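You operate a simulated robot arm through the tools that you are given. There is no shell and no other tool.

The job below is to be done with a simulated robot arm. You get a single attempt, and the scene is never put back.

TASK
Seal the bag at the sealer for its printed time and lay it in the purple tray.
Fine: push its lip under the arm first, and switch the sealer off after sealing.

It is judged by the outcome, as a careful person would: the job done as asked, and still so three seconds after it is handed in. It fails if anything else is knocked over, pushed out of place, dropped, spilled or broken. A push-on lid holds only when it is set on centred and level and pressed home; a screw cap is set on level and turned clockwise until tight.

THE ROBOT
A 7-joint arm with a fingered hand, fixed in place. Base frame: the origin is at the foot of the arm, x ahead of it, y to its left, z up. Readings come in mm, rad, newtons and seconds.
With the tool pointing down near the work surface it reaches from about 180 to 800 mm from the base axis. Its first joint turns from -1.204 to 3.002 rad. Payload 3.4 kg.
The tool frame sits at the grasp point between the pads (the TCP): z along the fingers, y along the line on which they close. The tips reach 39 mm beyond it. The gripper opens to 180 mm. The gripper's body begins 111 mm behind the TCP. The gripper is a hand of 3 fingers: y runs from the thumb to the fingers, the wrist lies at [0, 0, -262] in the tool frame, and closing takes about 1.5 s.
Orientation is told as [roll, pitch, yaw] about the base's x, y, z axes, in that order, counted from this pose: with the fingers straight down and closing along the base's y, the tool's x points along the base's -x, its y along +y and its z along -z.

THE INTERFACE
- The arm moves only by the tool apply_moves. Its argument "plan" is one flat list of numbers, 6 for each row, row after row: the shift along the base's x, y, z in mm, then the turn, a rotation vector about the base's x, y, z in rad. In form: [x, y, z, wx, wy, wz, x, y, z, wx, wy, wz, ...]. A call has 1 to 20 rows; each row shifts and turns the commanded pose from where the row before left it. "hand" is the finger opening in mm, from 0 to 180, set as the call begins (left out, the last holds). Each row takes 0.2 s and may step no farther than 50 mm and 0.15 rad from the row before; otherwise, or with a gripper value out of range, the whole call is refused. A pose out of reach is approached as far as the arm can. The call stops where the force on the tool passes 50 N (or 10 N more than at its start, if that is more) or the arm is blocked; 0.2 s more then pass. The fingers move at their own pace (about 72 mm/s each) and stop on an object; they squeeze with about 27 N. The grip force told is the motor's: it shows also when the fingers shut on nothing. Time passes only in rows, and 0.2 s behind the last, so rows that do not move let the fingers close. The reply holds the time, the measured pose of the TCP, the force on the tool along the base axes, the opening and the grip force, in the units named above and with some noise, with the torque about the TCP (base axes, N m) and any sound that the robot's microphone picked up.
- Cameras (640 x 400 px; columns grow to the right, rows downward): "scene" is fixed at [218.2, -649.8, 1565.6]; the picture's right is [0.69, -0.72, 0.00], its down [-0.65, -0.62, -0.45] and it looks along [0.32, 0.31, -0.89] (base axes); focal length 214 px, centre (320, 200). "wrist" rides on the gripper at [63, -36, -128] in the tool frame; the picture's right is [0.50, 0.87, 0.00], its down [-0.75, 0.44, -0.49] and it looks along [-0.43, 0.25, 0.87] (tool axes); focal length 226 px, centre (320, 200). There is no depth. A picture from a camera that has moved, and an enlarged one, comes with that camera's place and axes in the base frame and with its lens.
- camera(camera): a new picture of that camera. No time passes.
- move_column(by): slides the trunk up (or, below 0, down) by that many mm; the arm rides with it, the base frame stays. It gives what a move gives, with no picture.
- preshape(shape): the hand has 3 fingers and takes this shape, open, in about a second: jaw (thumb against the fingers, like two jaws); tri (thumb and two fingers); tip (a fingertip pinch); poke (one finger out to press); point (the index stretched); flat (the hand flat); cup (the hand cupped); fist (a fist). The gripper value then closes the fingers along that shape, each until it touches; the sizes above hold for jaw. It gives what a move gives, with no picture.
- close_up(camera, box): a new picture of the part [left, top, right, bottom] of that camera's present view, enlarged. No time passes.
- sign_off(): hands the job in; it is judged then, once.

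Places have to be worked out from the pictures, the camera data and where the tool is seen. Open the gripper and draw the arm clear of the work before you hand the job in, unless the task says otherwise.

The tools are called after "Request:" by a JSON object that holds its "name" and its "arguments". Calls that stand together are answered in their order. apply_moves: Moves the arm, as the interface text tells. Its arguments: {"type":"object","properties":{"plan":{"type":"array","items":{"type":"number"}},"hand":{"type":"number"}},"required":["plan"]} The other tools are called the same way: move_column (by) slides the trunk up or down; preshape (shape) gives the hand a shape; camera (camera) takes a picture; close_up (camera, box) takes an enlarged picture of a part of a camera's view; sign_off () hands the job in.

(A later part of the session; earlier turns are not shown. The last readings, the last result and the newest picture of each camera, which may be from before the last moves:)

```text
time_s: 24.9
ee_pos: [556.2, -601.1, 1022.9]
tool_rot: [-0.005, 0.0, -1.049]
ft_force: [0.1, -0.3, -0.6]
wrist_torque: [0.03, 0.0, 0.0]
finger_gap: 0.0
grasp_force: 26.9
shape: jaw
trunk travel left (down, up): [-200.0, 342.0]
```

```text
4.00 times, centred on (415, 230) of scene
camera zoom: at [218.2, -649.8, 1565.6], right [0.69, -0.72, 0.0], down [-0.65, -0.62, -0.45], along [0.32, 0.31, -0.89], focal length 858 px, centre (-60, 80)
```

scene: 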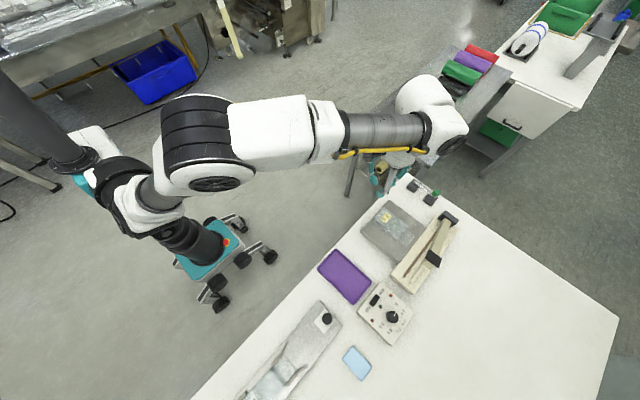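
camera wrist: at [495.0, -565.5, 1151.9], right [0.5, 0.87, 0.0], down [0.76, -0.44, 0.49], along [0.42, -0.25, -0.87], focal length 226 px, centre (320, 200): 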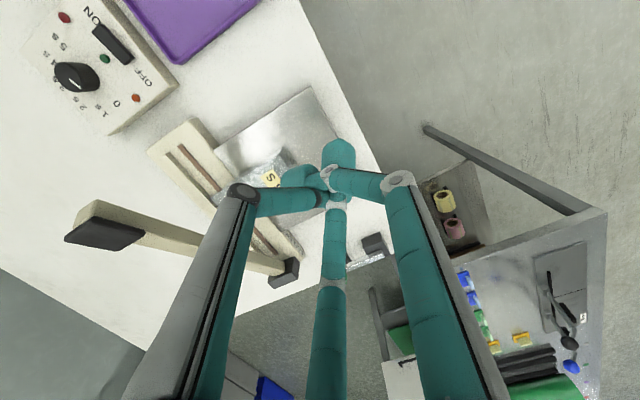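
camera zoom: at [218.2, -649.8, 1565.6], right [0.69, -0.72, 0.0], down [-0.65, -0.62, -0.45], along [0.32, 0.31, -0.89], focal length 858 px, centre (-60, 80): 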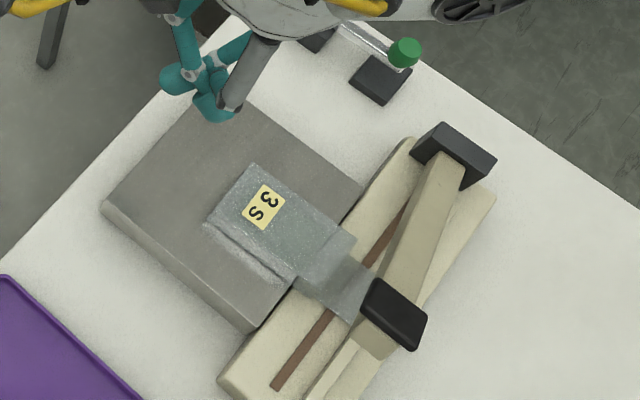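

The lip is under the arm and across the strip. Next comes the dial: I move around to above the knob, turning the hand back to yaw 0 and staying well away from the raised sealer handle.

Request:
{"name": "apply_moves", "arguments": {"plan": [-42, 0, 0, 0, 0, 0.131, -42, 0, 0, 0, 0, 0.131, -42, 0, 0, 0, 0, 0.131, -42, 0, 0, 0, 0, 0.131, -40, 0, 0, 0, 0, 0.131, 0, -37, -8, 0, 0, 0.131, 0, -37, -8, 0, 0, 0.131, 0, -37, -8, 0, 0, 0.132, 0, -37, -10, 0, 0, 0, 0, -37, -10, 0, 0, 0, 0, -37, -10, 0, 0, 0, 0, 0, 0, 0, 0, 0], "hand": 90}}

Request:
{"name": "camera", "arguments": {"camera": "wrist"}}

Request:
{"name": "camera", "arguments": {"camera": "scene"}}

```text
time_s: 27.5
ee_pos: [348.6, -823.6, 972.7]
tool_rot: [-0.003, -0.001, 0.001]
ft_force: [-1.1, -0.7, 0.0]
wrist_torque: [0.0, 0.01, -0.03]
finger_gap: 89.6
grasp_force: 0.1
shape: jaw
trunk travel left (down, up): [-200.0, 342.0]
```

```text
taken
camera wrist: at [285.8, -859.9, 1101.5], right [-0.5, 0.87, 0.0], down [0.75, 0.44, 0.49], along [0.43, 0.24, -0.87], focal length 226 px, centre (320, 200)
```

wrist: 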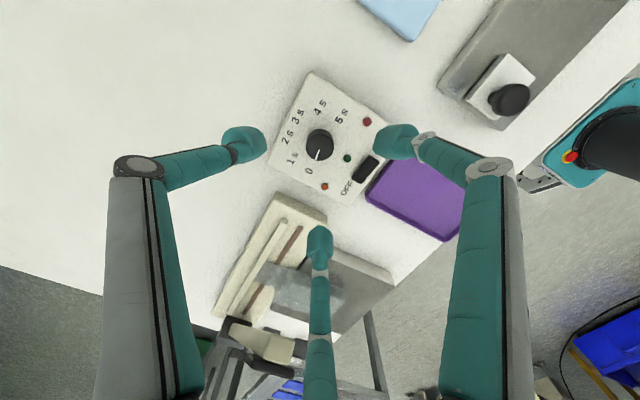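

```text
taken
```

scene: 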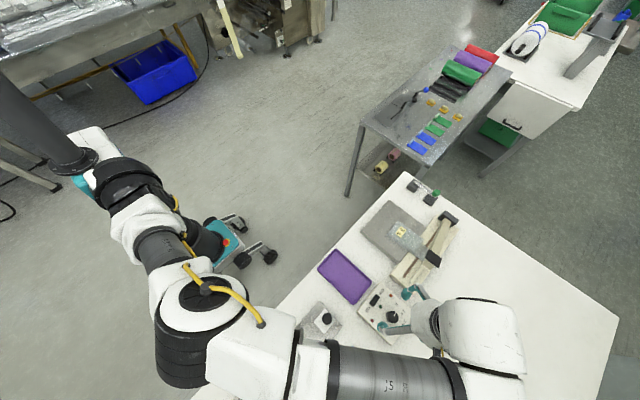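

Reach is good here. I take a close wrist view to fix the knob's centre precisely.

Request:
{"name": "close_up", "arguments": {"camera": "wrist", "box": [260, 70, 400, 210]}}

Request:
{"name": "close_up", "arguments": {"camera": "scene", "box": [350, 280, 430, 350]}}

```text
2.86 times, centred on (330, 140) of wrist
camera zoom: at [285.8, -859.9, 1101.5], right [-0.5, 0.87, 0.0], down [0.75, 0.44, 0.49], along [0.43, 0.24, -0.87], focal length 646 px, centre (291, 371)
```

zoom: 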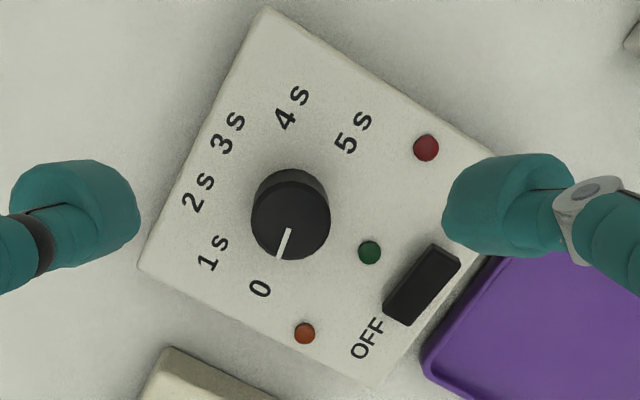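

```text
5.71 times, centred on (390, 315) of scene
camera zoom: at [218.2, -649.8, 1565.6], right [0.69, -0.72, 0.0], down [-0.65, -0.62, -0.45], along [0.32, 0.31, -0.89], focal length 1226 px, centre (-80, -457)
```

zoom: 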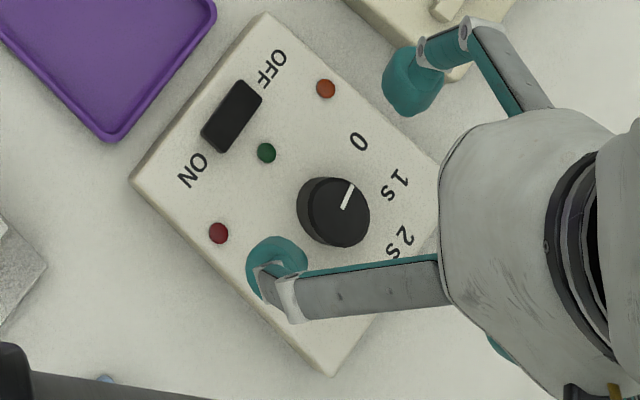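

The knob centre is about (349.5,-823), top z≈850, diameter ≈31 mm. I narrow the opening to 44 mm and go down around the knob, stopping just above the panel.

Request:
{"name": "apply_moves", "arguments": {"plan": [1, 0, 0, 0, 0, 0, 0, 0, -30, 0, 0, 0, 0, 0, -30, 0, 0, 0, 0, 0, -20, 0, 0, 0, 0, 0, -8, 0, 0, 0, 0, 0, 0, 0, 0, 0], "hand": 44}}

Request:
{"name": "camera", "arguments": {"camera": "wrist"}}

Request:
{"name": "close_up", "arguments": {"camera": "scene", "box": [350, 280, 430, 350]}}

```text
time_s: 28.9
ee_pos: [348.7, -822.9, 881.1]
tool_rot: [-0.004, -0.002, -0.001]
ft_force: [-0.1, 0.7, 0.2]
wrist_torque: [0.01, 0.01, 0.03]
finger_gap: 44.2
grasp_force: 0.0
shape: jaw
trunk travel left (down, up): [-200.0, 342.0]
```

```text
taken
camera wrist: at [287.6, -859.8, 1011.6], right [-0.5, 0.87, 0.0], down [0.75, 0.44, 0.49], along [0.43, 0.24, -0.87], focal length 226 px, centre (320, 200)
```

wrist: 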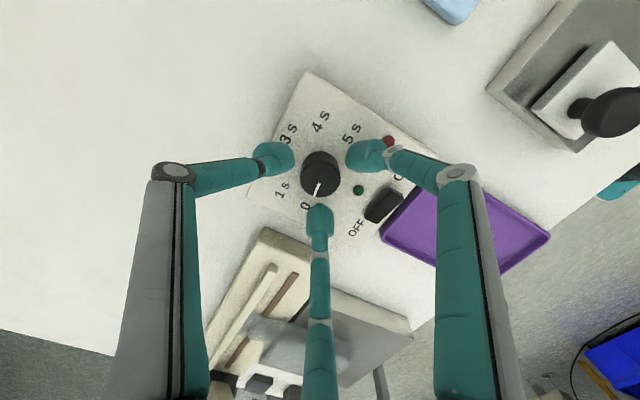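

```text
5.71 times, centred on (390, 315) of scene
camera zoom: at [218.2, -649.8, 1565.6], right [0.69, -0.72, 0.0], down [-0.65, -0.62, -0.45], along [0.32, 0.31, -0.89], focal length 1226 px, centre (-80, -457)
```

zoom: 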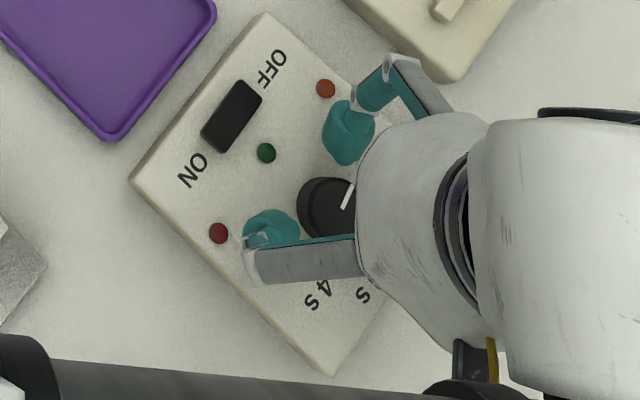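

The tips surround the knob with no contact. I zoom to check the centring before going lower.

Request:
{"name": "close_up", "arguments": {"camera": "wrist", "box": [250, 110, 390, 250]}}

```text
2.86 times, centred on (320, 180) of wrist
camera zoom: at [287.6, -859.8, 1011.6], right [-0.5, 0.87, 0.0], down [0.75, 0.44, 0.49], along [0.43, 0.24, -0.87], focal length 646 px, centre (320, 257)
```

zoom: 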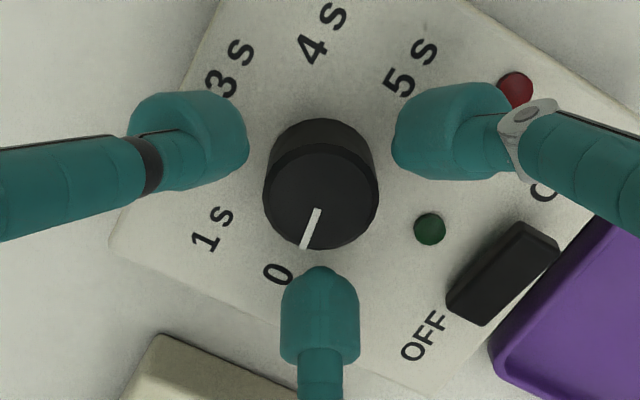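

The knob is centred on the tool axis within about 1 mm. I lower in small steps, watching the vertical force for panel contact.

Request:
{"name": "apply_moves", "arguments": {"plan": [0, 0, -4, 0, 0, 0, 0, 0, -3, 0, 0, 0]}}

Request:
{"name": "apply_moves", "arguments": {"plan": [0, 0, -2, 0, 0, 0, 0, 0, 0, 0, 0, 0]}}

Request:
{"name": "close_up", "arguments": {"camera": "wrist", "box": [250, 110, 390, 250]}}

```text
time_s: 29.5
ee_pos: [348.5, -822.9, 874.2]
tool_rot: [-0.002, -0.003, -0.002]
ft_force: [0.6, 0.2, -0.9]
wrist_torque: [-0.04, 0.02, 0.0]
finger_gap: 44.5
grasp_force: 0.0
shape: jaw
trunk travel left (down, up): [-200.0, 342.0]
```

```text
time_s: 30.1
ee_pos: [348.9, -823.0, 873.2]
tool_rot: [-0.004, -0.002, 0.0]
ft_force: [-0.3, -0.3, 0.7]
wrist_torque: [-0.03, 0.03, 0.06]
finger_gap: 44.4
grasp_force: 0.0
shape: jaw
trunk travel left (down, up): [-200.0, 342.0]
```

```text
2.86 times, centred on (320, 180) of wrist
camera zoom: at [287.3, -860.0, 1002.6], right [-0.5, 0.87, 0.0], down [0.75, 0.44, 0.49], along [0.43, 0.24, -0.87], focal length 646 px, centre (320, 257)
```

zoom: 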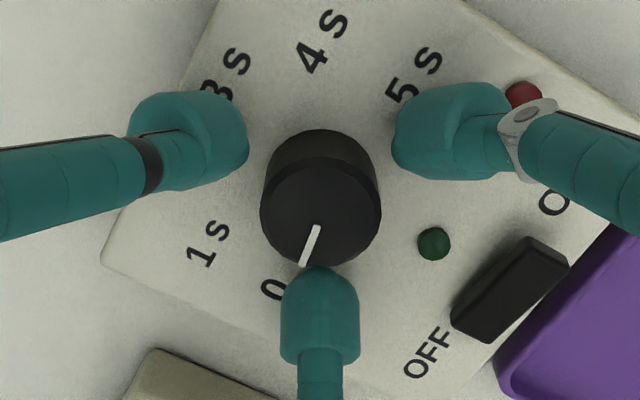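

No contact yet; I lower another 3 mm and check the force again.

Request:
{"name": "apply_moves", "arguments": {"plan": [0, 0, -2, 0, 0, 0, 0, 0, 0, 0, 0, 0]}}

Request:
{"name": "apply_moves", "arguments": {"plan": [0, 0, -2, 0, 0, 0, 0, 0, 0, 0, 0, 0]}}

Request:
{"name": "close_up", "arguments": {"camera": "scene", "box": [360, 290, 420, 340]}}

```text
time_s: 30.7
ee_pos: [348.9, -823.9, 871.9]
tool_rot: [0.0, 0.001, 0.0]
ft_force: [0.0, -0.4, 0.3]
wrist_torque: [0.01, 0.01, 0.02]
finger_gap: 44.2
grasp_force: 0.0
shape: jaw
trunk travel left (down, up): [-200.0, 342.0]
```

```text
time_s: 31.3
ee_pos: [351.3, -822.5, 870.4]
tool_rot: [-0.003, 0.001, 0.0]
ft_force: [0.0, -0.2, -0.4]
wrist_torque: [0.02, 0.03, 0.0]
finger_gap: 44.5
grasp_force: 0.0
shape: jaw
trunk travel left (down, up): [-200.0, 342.0]
```

```text
8.00 times, centred on (390, 315) of scene
camera zoom: at [218.2, -649.8, 1565.6], right [0.69, -0.72, 0.0], down [-0.65, -0.62, -0.45], along [0.32, 0.31, -0.89], focal length 1716 px, centre (-240, -720)
```

zoom: 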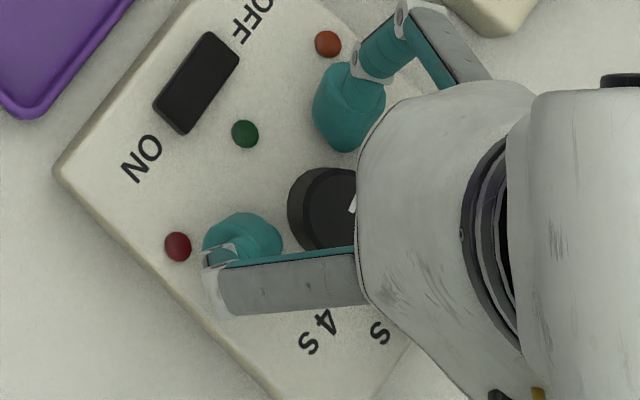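

The tips now sit beside the knob, below its top, without touching the panel. I close on it.

Request:
{"name": "apply_moves", "arguments": {"plan": [0, 0, 0, 0, 0, 0, 0, 0, 0, 0, 0, 0, 0, 0, 0, 0, 0, 0], "hand": 22}}

Request:
{"name": "close_up", "arguments": {"camera": "wrist", "box": [250, 110, 390, 250]}}

```text
time_s: 32.1
ee_pos: [349.3, -822.6, 870.2]
tool_rot: [-0.002, 0.0, 0.0]
ft_force: [-0.9, 0.9, -2.4]
wrist_torque: [0.03, 0.05, -0.05]
finger_gap: 24.1
grasp_force: 27.1
shape: jaw
trunk travel left (down, up): [-200.0, 342.0]
```

```text
2.86 times, centred on (320, 180) of wrist
camera zoom: at [287.1, -860.0, 998.6], right [-0.5, 0.87, 0.0], down [0.75, 0.44, 0.49], along [0.43, 0.24, -0.87], focal length 646 px, centre (320, 257)
```

zoom: 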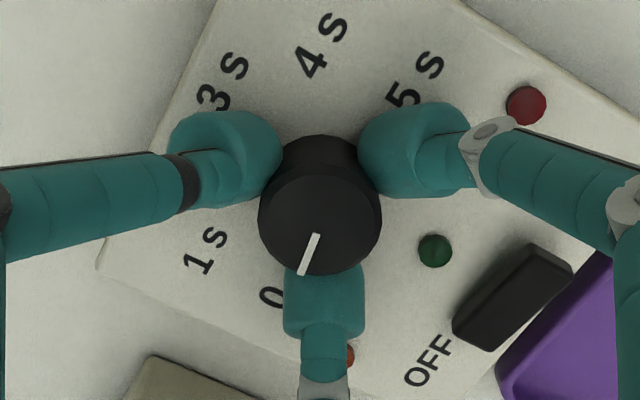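

The knob is gripped on three sides. I turn it clockwise seen from above by about 0.5 rad and check the pointer.

Request:
{"name": "apply_moves", "arguments": {"plan": [0, 0, 0, 0, 0, -0.1, 0, 0, 0, 0, 0, -0.1, 0, 0, 0, 0, 0, -0.1, 0, 0, 0, 0, 0, -0.1, 0, 0, 0, 0, 0, -0.1, 0, 0, 0, 0, 0, 0]}}

Request:
{"name": "close_up", "arguments": {"camera": "wrist", "box": [250, 110, 390, 250]}}

Request:
{"name": "close_up", "arguments": {"camera": "scene", "box": [350, 280, 430, 350]}}

```text
time_s: 33.5
ee_pos: [349.0, -822.8, 869.4]
tool_rot: [-0.003, -0.001, -0.499]
ft_force: [-1.2, 1.6, -2.2]
wrist_torque: [0.08, 0.0, 0.03]
finger_gap: 23.9
grasp_force: 27.2
shape: jaw
trunk travel left (down, up): [-200.0, 342.0]
```

```text
2.86 times, centred on (320, 180) of wrist
camera zoom: at [277.8, -825.2, 998.7], right [-0.02, 1.0, 0.0], down [0.87, 0.02, 0.49], along [0.49, 0.01, -0.87], focal length 646 px, centre (320, 257)
```

zoom: 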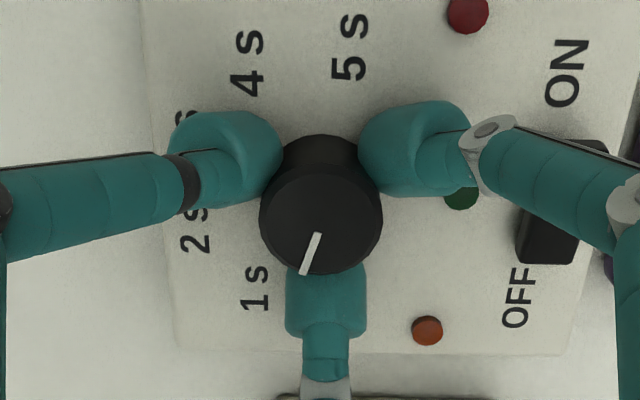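

```text
5.71 times, centred on (390, 315) of scene
camera zoom: at [218.2, -649.8, 1565.6], right [0.69, -0.72, 0.0], down [-0.65, -0.62, -0.45], along [0.32, 0.31, -0.89], focal length 1226 px, centre (-80, -457)
```

zoom: 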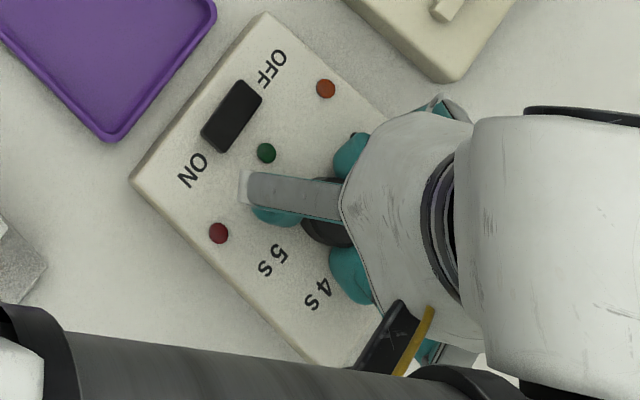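

The knob turns with the hand. I continue turning, in all aiming for -2.09 rad (120°) to reach 3s.

Request:
{"name": "apply_moves", "arguments": {"plan": [0, 0, 0, 0, 0, -0.1, 0, 0, 0, 0, 0, -0.1, 0, 0, 0, 0, 0, -0.1, 0, 0, 0, 0, 0, -0.1, 0, 0, 0, 0, 0, -0.1, 0, 0, 0, 0, 0, -0.1, 0, 0, 0, 0, 0, -0.1, 0, 0, 0, 0, 0, -0.1, 0, 0, 0, 0, 0, 0]}}

Request:
{"name": "close_up", "arguments": {"camera": "wrist", "box": [250, 110, 390, 250]}}

Request:
{"name": "camera", "arguments": {"camera": "scene"}}

```text
time_s: 35.5
ee_pos: [349.3, -823.6, 869.4]
tool_rot: [-0.004, 0.0, -1.303]
ft_force: [1.4, 4.2, -4.1]
wrist_torque: [0.14, -0.03, -0.02]
finger_gap: 23.9
grasp_force: 27.0
shape: jaw
trunk travel left (down, up): [-200.0, 342.0]
```

```text
2.86 times, centred on (320, 180) of wrist
camera zoom: at [299.1, -772.9, 998.9], right [0.7, 0.71, 0.0], down [0.62, -0.61, 0.49], along [0.35, -0.35, -0.87], focal length 646 px, centre (320, 257)
```

zoom: 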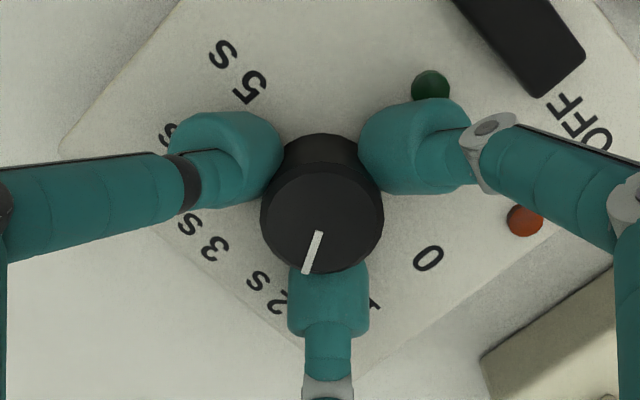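

```text
taken
```

scene: 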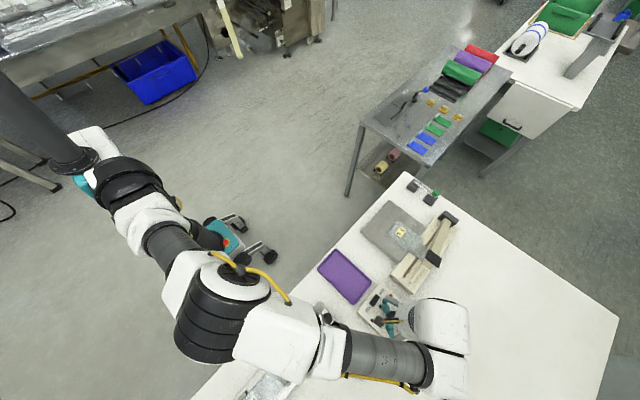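

The pointer is now nearly at 2s, as expected. I turn the remaining 0.79 rad to 3s.

Request:
{"name": "apply_moves", "arguments": {"plan": [0, 0, 0, 0, 0, -0.1, 0, 0, 0, 0, 0, -0.1, 0, 0, 0, 0, 0, -0.1, 0, 0, 0, 0, 0, -0.1, 0, 0, 0, 0, 0, -0.1, 0, 0, 0, 0, 0, -0.1, 0, 0, 0, 0, 0, -0.1, 0, 0, 0, 0, 0, -0.09, 0, 0, 0, 0, 0, 0]}}

Request:
{"name": "close_up", "arguments": {"camera": "wrist", "box": [250, 110, 390, 250]}}

Request:
{"name": "close_up", "arguments": {"camera": "scene", "box": [350, 280, 430, 350]}}

```text
time_s: 37.5
ee_pos: [349.8, -823.4, 868.1]
tool_rot: [-0.004, -0.002, -2.091]
ft_force: [4.0, 3.2, -2.1]
wrist_torque: [0.1, -0.11, 0.02]
finger_gap: 23.7
grasp_force: 27.0
shape: jaw
trunk travel left (down, up): [-200.0, 342.0]
```

```text
2.86 times, centred on (320, 180) of wrist
camera zoom: at [350.6, -751.7, 998.7], right [1.0, 0.0, -0.01], down [0.0, -0.87, 0.49], along [0.0, -0.49, -0.87], focal length 646 px, centre (320, 257)
```

zoom: 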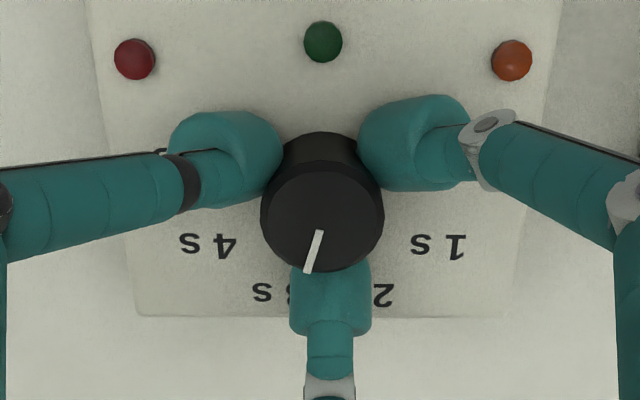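

```text
5.71 times, centred on (390, 315) of scene
camera zoom: at [218.2, -649.8, 1565.6], right [0.69, -0.72, 0.0], down [-0.65, -0.62, -0.45], along [0.32, 0.31, -0.89], focal length 1226 px, centre (-80, -457)
```

zoom: 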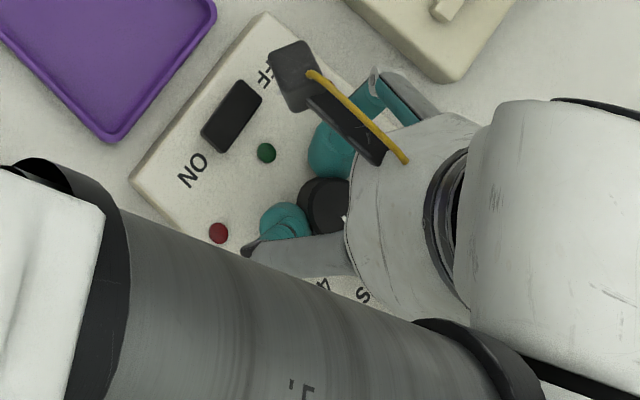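

The pointer looks a few degrees short of the 3s mark, since the knob slipped slightly in the grip. I zoom in for a finer reading.

Request:
{"name": "close_up", "arguments": {"camera": "wrist", "box": [285, 140, 355, 210]}}

```text
5.71 times, centred on (320, 175) of wrist
camera zoom: at [350.6, -751.7, 998.7], right [1.0, 0.0, -0.01], down [0.0, -0.87, 0.49], along [0.0, -0.49, -0.87], focal length 1292 px, centre (320, 343)
```

zoom: 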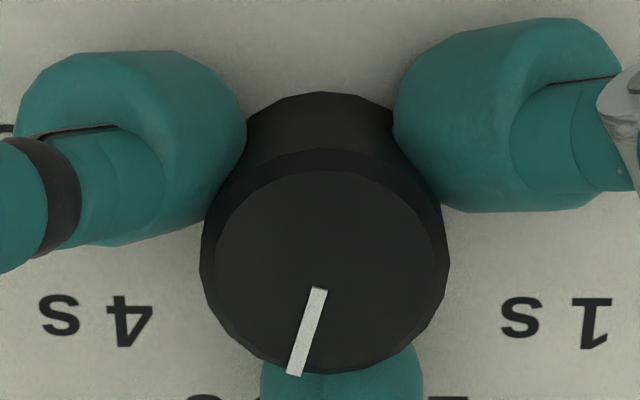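

The pointer reads about -105°, with 3s at -110°. I turn a further 0.08 rad and check again.

Request:
{"name": "apply_moves", "arguments": {"plan": [0, 0, 0, 0, 0, -0.045, 0, 0, 0, 0, 0, -0.045, 0, 0, 0, 0, 0, 0]}}

Request:
{"name": "close_up", "arguments": {"camera": "wrist", "box": [285, 140, 355, 210]}}

```text
time_s: 38.3
ee_pos: [350.0, -821.5, 869.0]
tool_rot: [-0.005, -0.002, -2.18]
ft_force: [5.4, 1.3, -2.4]
wrist_torque: [0.07, -0.16, 0.04]
finger_gap: 23.3
grasp_force: 27.0
shape: jaw
trunk travel left (down, up): [-200.0, 342.0]
```

```text
5.71 times, centred on (320, 175) of wrist
camera zoom: at [357.0, -751.9, 998.6], right [1.0, -0.09, -0.01], down [-0.07, -0.87, 0.49], along [-0.05, -0.49, -0.87], focal length 1292 px, centre (320, 343)
```

zoom: 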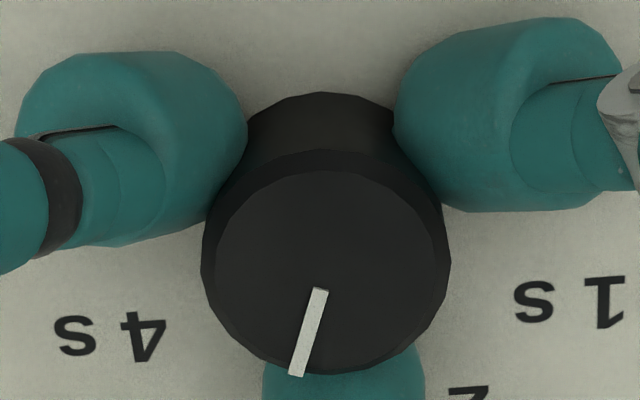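

The pointer is now at about -110°, on the 3s mark. I open the fingers and rise straight up to check it from above.

Request:
{"name": "apply_moves", "arguments": {"plan": [0, 0, 0, 0, 0, 0, 0, 0, 0, 0, 0, 0, 0, 0, 20, 0, 0, 0, 0, 0, 40, 0, 0, 0, 0, 0, 30, 0, 0, 0, 0, 0, 0, 0, 0, 0], "hand": 60}}

Request:
{"name": "close_up", "arguments": {"camera": "wrist", "box": [250, 100, 390, 220]}}

Request:
{"name": "camera", "arguments": {"camera": "wrist"}}

```text
time_s: 39.7
ee_pos: [348.8, -822.5, 960.2]
tool_rot: [-0.006, -0.002, -2.18]
ft_force: [0.1, -0.6, -0.5]
wrist_torque: [-0.01, -0.03, 0.03]
finger_gap: 59.7
grasp_force: 0.1
shape: jaw
trunk travel left (down, up): [-200.0, 342.0]
```

```text
3.33 times, centred on (320, 160) of wrist
camera zoom: at [356.6, -752.1, 1089.3], right [1.0, -0.09, -0.01], down [-0.07, -0.87, 0.49], along [-0.05, -0.49, -0.87], focal length 754 px, centre (320, 333)
```

zoom: 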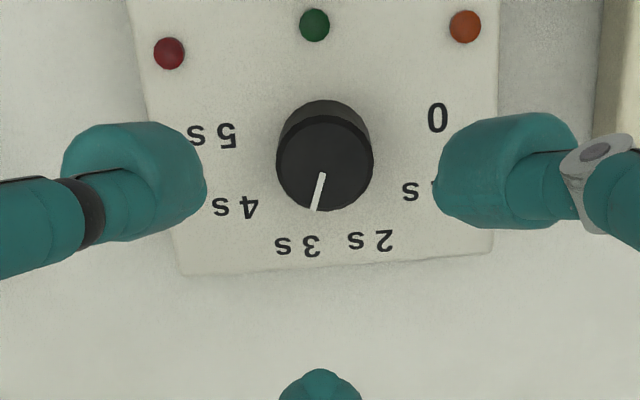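

```text
taken
camera wrist: at [356.6, -752.1, 1089.3], right [1.0, -0.09, -0.01], down [-0.07, -0.87, 0.49], along [-0.05, -0.49, -0.87], focal length 226 px, centre (320, 200)
```

wrist: 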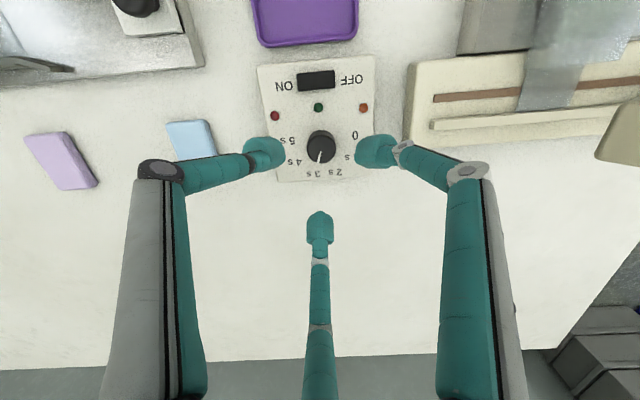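

The dial reads close to 3s. I zoom further to judge whether a small correction is needed.

Request:
{"name": "close_up", "arguments": {"camera": "wrist", "box": [295, 120, 350, 180]}}

Request:
{"name": "close_up", "arguments": {"camera": "scene", "box": [360, 290, 420, 345]}}

```text
6.67 times, centred on (322, 150) of wrist
camera zoom: at [356.6, -752.1, 1089.3], right [1.0, -0.09, -0.01], down [-0.07, -0.87, 0.49], along [-0.05, -0.49, -0.87], focal length 1507 px, centre (303, 533)
```

zoom: 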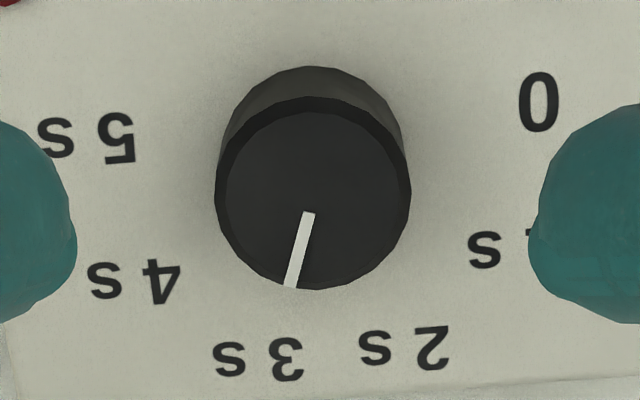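

```text
7.27 times, centred on (390, 318) of scene
camera zoom: at [218.2, -649.8, 1565.6], right [0.69, -0.72, 0.0], down [-0.65, -0.62, -0.45], along [0.32, 0.31, -0.89], focal length 1560 px, centre (-189, -654)
```

zoom: 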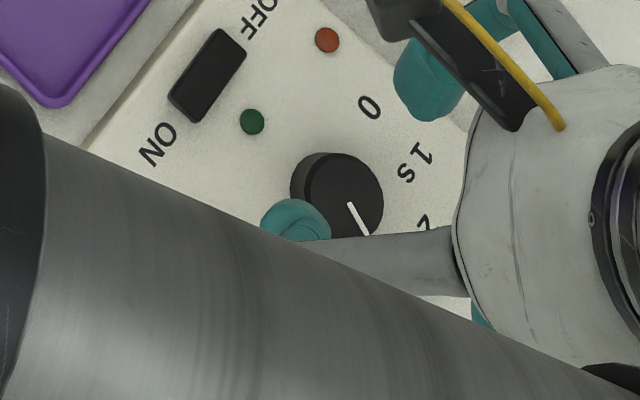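

At higher zoom the pointer falls at -109° to -110°, right on 3s. Now the switch: I take the poke shape here, up high, and see where the poking tip sits.

Request:
{"name": "preshape", "arguments": {"shape": "poke"}}

Request:
{"name": "apply_moves", "arguments": {"plan": [-2, 29, 0, 0, 0, 0, -2, 29, 0, 0, 0, 0, 0, 0, 0, 0, 0, 0]}}

Request:
{"name": "camera", "arguments": {"camera": "wrist"}}

Request:
{"name": "camera", "arguments": {"camera": "scene"}}

```text
time_s: 40.6
ee_pos: [349.8, -822.1, 960.4]
tool_rot: [-0.005, -0.001, -2.179]
ft_force: [0.7, 0.9, -0.3]
wrist_torque: [0.02, 0.01, 0.01]
finger_gap: 0.0
grasp_force: 0.1
shape: poke
trunk travel left (down, up): [-200.0, 342.0]
```

```text
time_s: 41.4
ee_pos: [344.9, -764.9, 959.0]
tool_rot: [-0.005, -0.002, -2.18]
ft_force: [-0.7, -0.6, -0.3]
wrist_torque: [0.0, 0.02, 0.02]
finger_gap: 0.3
grasp_force: 0.1
shape: poke
trunk travel left (down, up): [-200.0, 342.0]
```

```text
taken
camera wrist: at [352.8, -694.3, 1088.6], right [1.0, -0.09, -0.01], down [-0.07, -0.87, 0.49], along [-0.05, -0.49, -0.87], focal length 226 px, centre (320, 200)
```

wrist: 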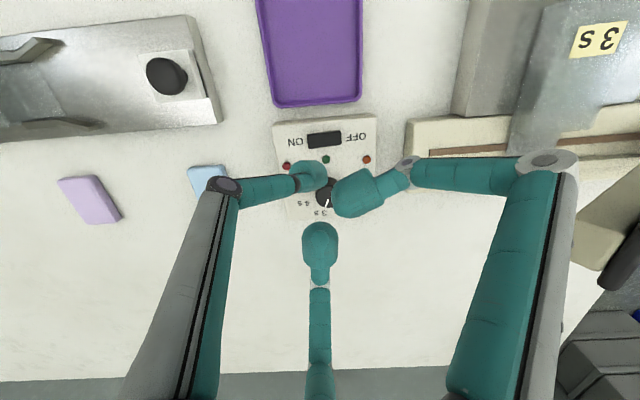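

```text
taken
```

scene: 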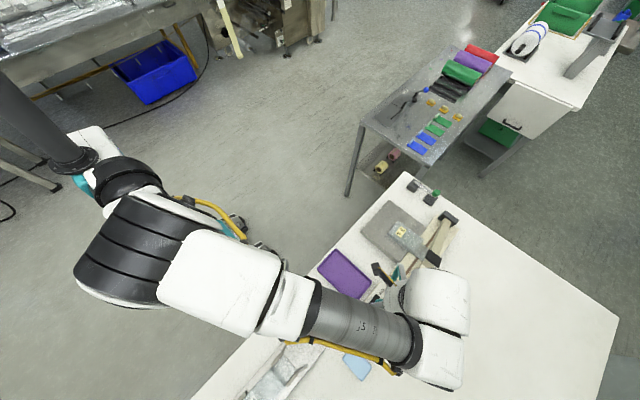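

The poking tip (thumb) is over the ON side. I descend partway and compare the tip's place with the rocker.

Request:
{"name": "apply_moves", "arguments": {"plan": [0, 0, -30, 0, 0, 0, 0, 0, -25, 0, 0, 0, 0, 0, 0, 0, 0, 0]}}

Request:
{"name": "close_up", "arguments": {"camera": "wrist", "box": [250, 90, 390, 230]}}

Request:
{"name": "close_up", "arguments": {"camera": "scene", "box": [350, 270, 430, 340]}}

```text
time_s: 42.2
ee_pos: [344.8, -764.6, 905.7]
tool_rot: [-0.005, -0.002, -2.178]
ft_force: [-0.2, -0.2, 0.8]
wrist_torque: [-0.01, 0.01, 0.02]
finger_gap: 0.2
grasp_force: 0.1
shape: poke
trunk travel left (down, up): [-200.0, 342.0]
```

```text
2.86 times, centred on (320, 160) of wrist
camera zoom: at [352.5, -693.2, 1034.3], right [1.0, -0.09, -0.01], down [-0.07, -0.87, 0.49], along [-0.05, -0.49, -0.87], focal length 646 px, centre (320, 314)
```

zoom: 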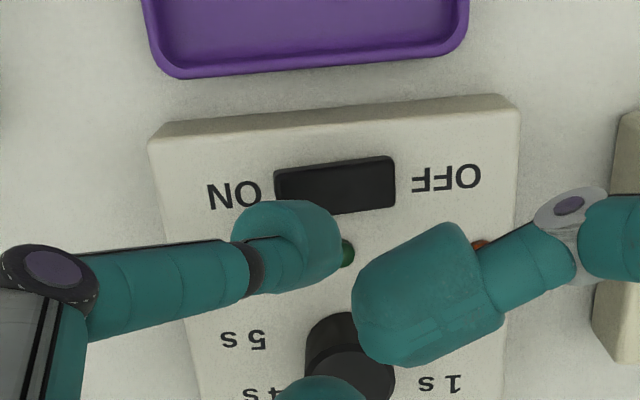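

```text
5.71 times, centred on (390, 305) of scene
camera zoom: at [218.2, -649.8, 1565.6], right [0.69, -0.72, 0.0], down [-0.65, -0.62, -0.45], along [0.32, 0.31, -0.89], focal length 1226 px, centre (-80, -400)
```

zoom: 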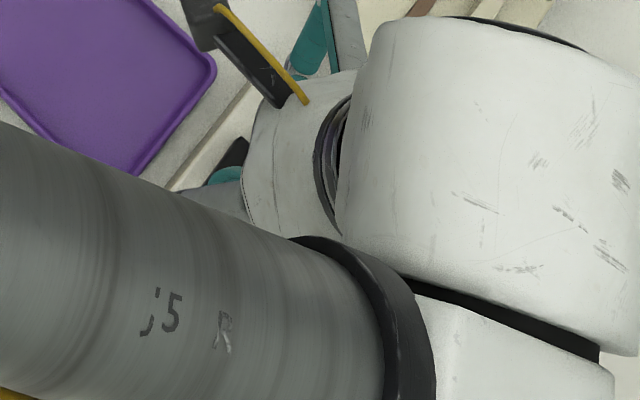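

The tip lines up with the ON end of the rocker (about x 338, y -758); I shift slightly (+2, +3 mm) and descend to just above it.

Request:
{"name": "apply_moves", "arguments": {"plan": [2, 3, -8, 0, 0, 0, 0, 0, -5, 0, 0, 0, 0, 0, 0, 0, 0, 0]}}

Request:
{"name": "apply_moves", "arguments": {"plan": [0, 0, -4, 0, 0, 0, 0, 0, 0, 0, 0, 0]}}

Request:
{"name": "close_up", "arguments": {"camera": "wrist", "box": [250, 90, 390, 230]}}

```text
time_s: 43.0
ee_pos: [347.2, -761.7, 890.5]
tool_rot: [-0.006, -0.002, -2.18]
ft_force: [-0.3, -0.7, 0.3]
wrist_torque: [-0.03, 0.03, 0.01]
finger_gap: 0.0
grasp_force: 0.0
shape: poke
trunk travel left (down, up): [-200.0, 342.0]
```

```text
time_s: 43.6
ee_pos: [346.5, -761.1, 887.6]
tool_rot: [-0.006, -0.001, -2.181]
ft_force: [-0.6, 0.4, -0.5]
wrist_torque: [-0.02, 0.01, -0.03]
finger_gap: 0.0
grasp_force: 0.1
shape: poke
trunk travel left (down, up): [-200.0, 342.0]
```

```text
2.86 times, centred on (320, 160) of wrist
camera zoom: at [354.4, -690.5, 1016.8], right [1.0, -0.09, -0.01], down [-0.07, -0.87, 0.49], along [-0.05, -0.49, -0.87], focal length 646 px, centre (320, 314)
```

zoom: 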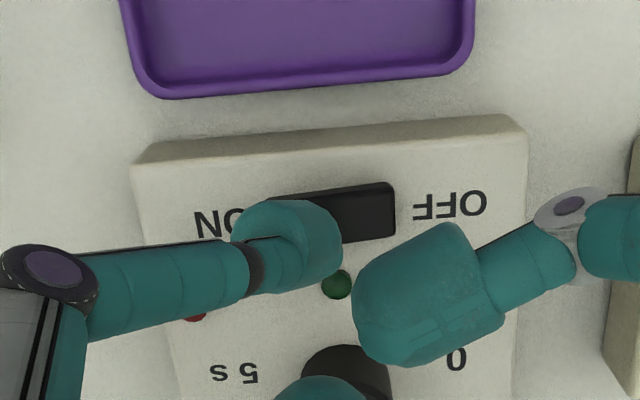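

No contact yet. I go on in 2–3 mm steps and watch the vertical force and any sound.

Request:
{"name": "apply_moves", "arguments": {"plan": [0, 0, -3, 0, 0, 0, 0, 0, 0, 0, 0, 0]}}

Request:
{"name": "apply_moves", "arguments": {"plan": [0, 0, -3, 0, 0, 0, 0, 0, 0, 0, 0, 0]}}

Request:
{"name": "close_up", "arguments": {"camera": "wrist", "box": [250, 90, 390, 230]}}

```text
time_s: 44.2
ee_pos: [346.3, -761.6, 884.5]
tool_rot: [-0.006, -0.002, -2.179]
ft_force: [0.4, -0.9, -0.3]
wrist_torque: [-0.02, -0.01, 0.02]
finger_gap: 0.0
grasp_force: 0.0
shape: poke
trunk travel left (down, up): [-200.0, 342.0]
```

```text
time_s: 44.8
ee_pos: [347.4, -760.9, 882.1]
tool_rot: [-0.005, -0.002, -2.18]
ft_force: [-0.3, 0.4, -0.4]
wrist_torque: [0.03, -0.01, -0.01]
finger_gap: 0.1
grasp_force: 0.1
shape: poke
trunk travel left (down, up): [-200.0, 342.0]
```

```text
2.86 times, centred on (320, 160) of wrist
camera zoom: at [354.6, -690.5, 1010.9], right [1.0, -0.09, -0.01], down [-0.07, -0.87, 0.49], along [-0.05, -0.49, -0.87], focal length 646 px, centre (320, 314)
```

zoom: 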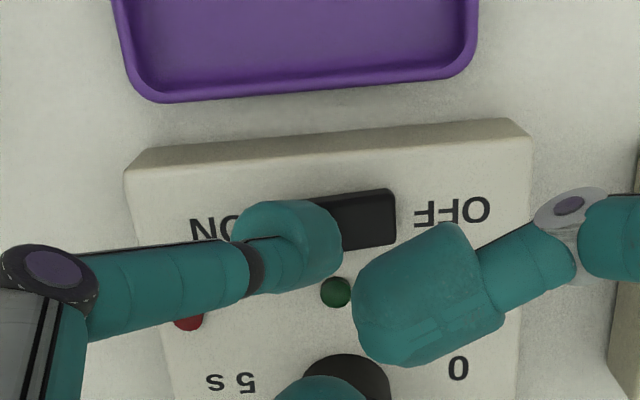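

The tip and the rocker's ON end coincide in plan. I keep lowering.

Request:
{"name": "apply_moves", "arguments": {"plan": [0, 0, -3, 0, 0, 0, 0, 0, 0, 0, 0, 0]}}

Request:
{"name": "apply_moves", "arguments": {"plan": [0, 0, -3, 0, 0, 0, 0, 0, 0, 0, 0, 0]}}

Request:
{"name": "close_up", "arguments": {"camera": "wrist", "box": [250, 90, 390, 230]}}

```text
time_s: 45.4
ee_pos: [345.9, -762.1, 880.1]
tool_rot: [-0.004, -0.004, -2.181]
ft_force: [-2.5, -0.8, 7.0]
wrist_torque: [0.0, 0.12, 0.01]
finger_gap: 0.1
grasp_force: 0.0
shape: poke
trunk travel left (down, up): [-200.0, 342.0]
```

```text
time_s: 46.0
ee_pos: [347.2, -760.9, 881.2]
tool_rot: [0.0, -0.004, -2.18]
ft_force: [-6.8, -2.8, 23.8]
wrist_torque: [-0.06, 0.23, 0.0]
finger_gap: 0.1
grasp_force: 0.0
shape: poke
trunk travel left (down, up): [-200.0, 342.0]
```

```text
2.86 times, centred on (320, 160) of wrist
camera zoom: at [353.3, -689.2, 1008.6], right [1.0, -0.09, 0.0], down [-0.07, -0.87, 0.5], along [-0.04, -0.49, -0.87], focal length 646 px, centre (320, 314)
```

zoom: 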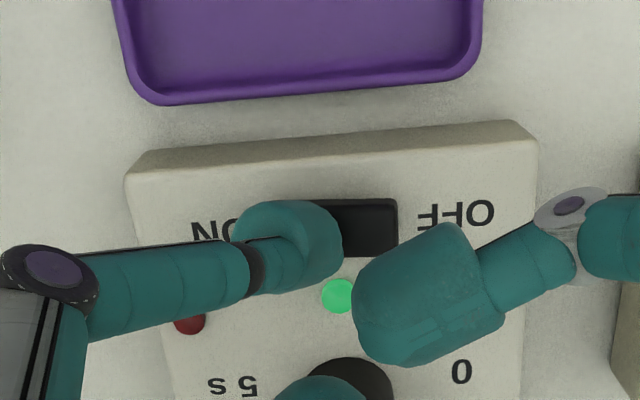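

The green lamp has lit, so the sealer is ON. I lift off straight up.

Request:
{"name": "apply_moves", "arguments": {"plan": [0, 0, 10, 0, 0, 0, 0, 0, 30, 0, 0, 0, 0, 0, 40, 0, 0, 0, 0, 0, 0, 0, 0, 0]}}

Request:
{"name": "close_up", "arguments": {"camera": "wrist", "box": [240, 80, 400, 230]}}

Request:
{"name": "camera", "arguments": {"camera": "wrist"}}

```text
time_s: 47.0
ee_pos: [347.5, -762.0, 956.1]
tool_rot: [-0.007, -0.001, -2.181]
ft_force: [0.8, 0.6, -0.5]
wrist_torque: [0.0, 0.02, -0.03]
finger_gap: 0.0
grasp_force: 0.1
shape: poke
trunk travel left (down, up): [-200.0, 342.0]
```

```text
2.67 times, centred on (320, 155) of wrist
camera zoom: at [354.4, -691.7, 1085.4], right [1.0, -0.09, -0.01], down [-0.07, -0.87, 0.49], along [-0.05, -0.49, -0.87], focal length 603 px, centre (320, 320)
```

zoom: 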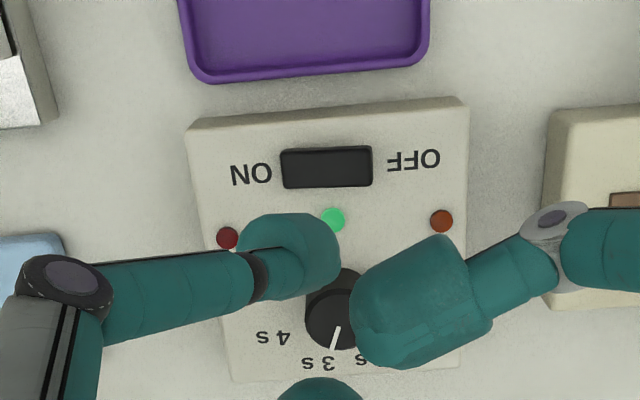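

```text
taken
camera wrist: at [354.4, -691.7, 1085.4], right [1.0, -0.09, -0.01], down [-0.07, -0.87, 0.49], along [-0.05, -0.49, -0.87], focal length 226 px, centre (320, 200)
```

wrist: 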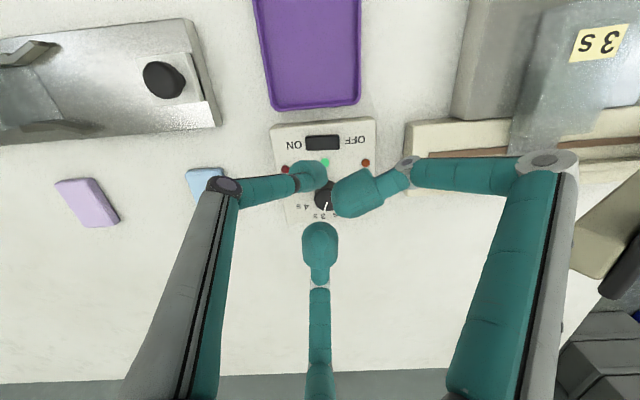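

Power is on (green lamp), dial at 3s. Before pressing the sealer arm I check whether the fist or the flat shape offers a sturdier pressing surface.

Request:
{"name": "preshape", "arguments": {"shape": "fist"}}

Request:
{"name": "camera", "arguments": {"camera": "wrist"}}

Request:
{"name": "close_up", "arguments": {"camera": "scene", "box": [350, 190, 500, 330]}}

```text
time_s: 47.9
ee_pos: [347.1, -763.2, 955.3]
tool_rot: [-0.005, -0.001, -2.18]
ft_force: [0.3, -0.4, -0.3]
wrist_torque: [0.01, 0.03, -0.02]
finger_gap: 0.1
grasp_force: 0.1
shape: fist
trunk travel left (down, up): [-200.0, 342.0]
```

```text
taken
camera wrist: at [354.5, -692.2, 1085.0], right [1.0, -0.09, -0.01], down [-0.07, -0.87, 0.49], along [-0.05, -0.49, -0.87], focal length 226 px, centre (320, 200)
```

wrist: 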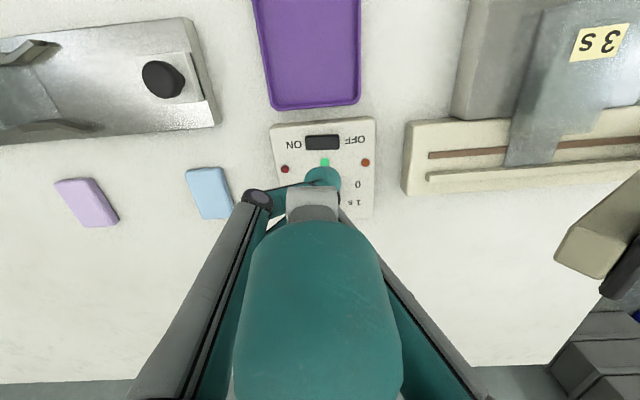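

```text
2.86 times, centred on (425, 260) of scene
camera zoom: at [218.2, -649.8, 1565.6], right [0.69, -0.72, 0.0], down [-0.65, -0.62, -0.45], along [0.32, 0.31, -0.89], focal length 613 px, centre (20, 29)
```

zoom: 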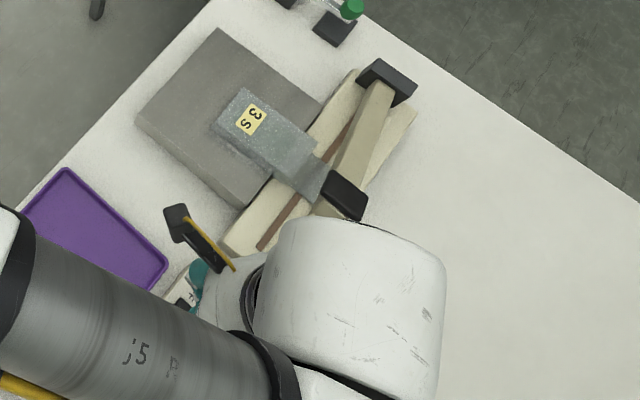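

The wrist view confirms the lip lies across the strip up to the ridge. I'll press with the closed three-finger bundle; to reach the raised handle (about z 1000) I raise the trunk 110 mm and return to the jaw shape.

Request:
{"name": "move_column", "arguments": {"by": 110}}

Request:
{"name": "preshape", "arguments": {"shape": "jaw"}}

Request:
{"name": "apply_moves", "arguments": {"plan": [0, 0, 10, 0, 0, 0, 0, 0, 10, 0, 0, 0, 0, 0, 0, 0, 0, 0, 0, 0, 0, 0, 0, 0, 0, 0, 0, 0, 0, 0, 0, 0, 0, 0, 0, 0, 0, 0, 0, 0, 0, 0, 0, 0, 0, 0, 0, 0], "hand": 0}}

Request:
{"name": "camera", "arguments": {"camera": "wrist"}}

Request:
{"name": "camera", "arguments": {"camera": "scene"}}

```text
time_s: 49.3
ee_pos: [348.2, -761.1, 1065.2]
tool_rot: [-0.007, 0.0, -2.179]
ft_force: [0.5, -0.4, 0.0]
wrist_torque: [0.01, -0.02, 0.01]
finger_gap: 0.0
grasp_force: 0.2
shape: fist
trunk travel left (down, up): [-310.0, 232.0]
```

```text
time_s: 50.2
ee_pos: [347.1, -760.8, 1066.7]
tool_rot: [-0.005, -0.002, -2.181]
ft_force: [-0.7, -0.4, 0.2]
wrist_torque: [0.0, 0.01, -0.01]
finger_gap: 179.9
grasp_force: 0.0
shape: jaw
trunk travel left (down, up): [-310.0, 232.0]
```

```text
time_s: 52.0
ee_pos: [346.8, -761.1, 1086.0]
tool_rot: [-0.004, -0.001, -2.18]
ft_force: [0.2, -0.2, 0.4]
wrist_torque: [0.0, 0.03, 0.01]
finger_gap: 0.0
grasp_force: 26.7
shape: jaw
trunk travel left (down, up): [-310.0, 232.0]
```

```text
taken
camera wrist: at [355.2, -690.6, 1215.1], right [1.0, -0.09, -0.01], down [-0.07, -0.87, 0.49], along [-0.05, -0.49, -0.87], focal length 226 px, centre (320, 200)
```

wrist: 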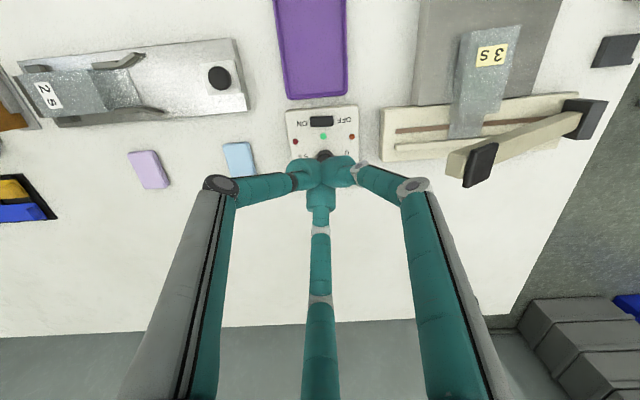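

```text
taken
```

scene: 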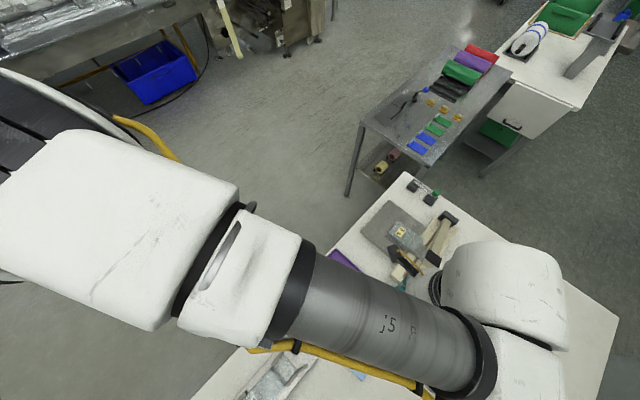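

I notice another item to the left with a "2 s" label, so I check both labels closely.

Request:
{"name": "close_up", "arguments": {"camera": "wrist", "box": [0, 20, 260, 140]}}

Request:
{"name": "close_up", "arguments": {"camera": "wrist", "box": [370, 0, 640, 200]}}

```text
2.46 times, centred on (130, 80) of wrist
camera zoom: at [355.2, -690.6, 1215.1], right [1.0, -0.09, -0.01], down [-0.07, -0.87, 0.49], along [-0.05, -0.49, -0.87], focal length 556 px, centre (788, 495)
```

zoom: 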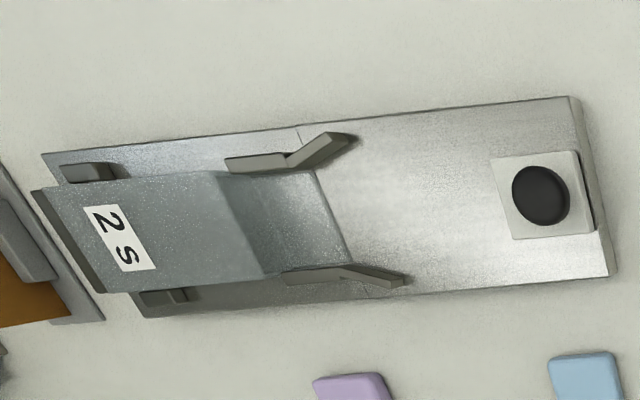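

```text
2.00 times, centred on (505, 100) of wrist
camera zoom: at [355.2, -690.6, 1215.1], right [1.0, -0.09, -0.01], down [-0.07, -0.87, 0.49], along [-0.05, -0.49, -0.87], focal length 452 px, centre (-50, 400)
```

zoom: 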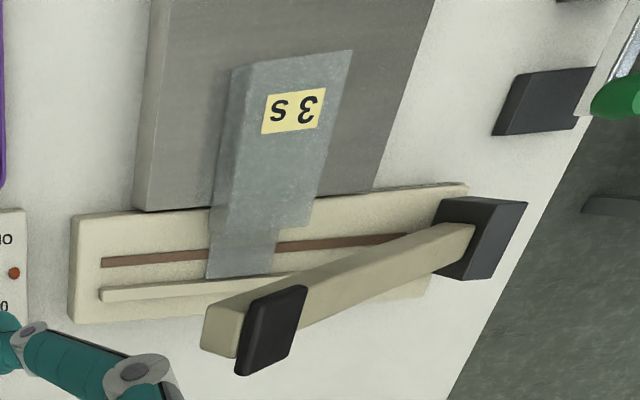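

The bag at the sealer is the 3 s one; the "2 s" item belongs to another device, so I leave it alone. The handle is at about (508,-787,1001), and I move the closed hand above it.

Request:
{"name": "apply_moves", "arguments": {"plan": [33, -5, 0, 0, 0, 0, 33, -5, 0, 0, 0, 0, 33, -5, 0, 0, 0, 0, 33, -5, 0, 0, 0, 0, 31, -5, 0, 0, 0, 0, 0, 0, 0, 0, 0, 0]}}

Request:
{"name": "camera", "arguments": {"camera": "wrist"}}

Request:
{"name": "close_up", "arguments": {"camera": "scene", "box": [370, 180, 490, 300]}}

```text
time_s: 53.4
ee_pos: [493.8, -787.2, 1088.8]
tool_rot: [-0.006, -0.001, -2.18]
ft_force: [0.3, -0.1, 0.1]
wrist_torque: [0.01, 0.02, -0.01]
finger_gap: 0.2
grasp_force: 26.4
shape: jaw
out of reach, approached as far as the arm can: row 5
trunk travel left (down, up): [-310.0, 232.0]
```

```text
taken
camera wrist: at [501.2, -715.9, 1217.6], right [1.0, -0.09, -0.01], down [-0.07, -0.87, 0.49], along [-0.05, -0.49, -0.87], focal length 226 px, centre (320, 200)
```

wrist: 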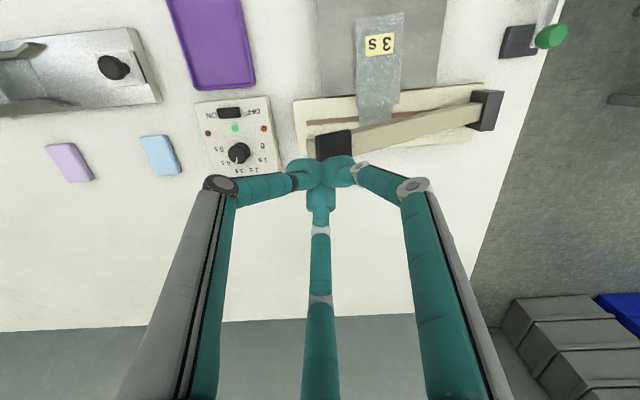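

```text
3.33 times, centred on (430, 240) of scene
camera zoom: at [218.2, -649.8, 1565.6], right [0.69, -0.72, 0.0], down [-0.65, -0.62, -0.45], along [0.32, 0.31, -0.89], focal length 715 px, centre (-47, 67)
```

zoom: 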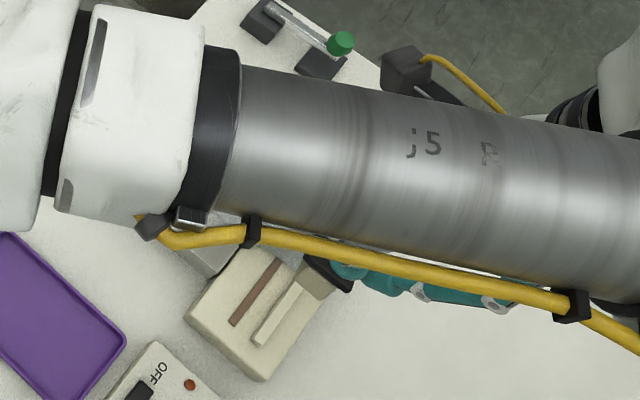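

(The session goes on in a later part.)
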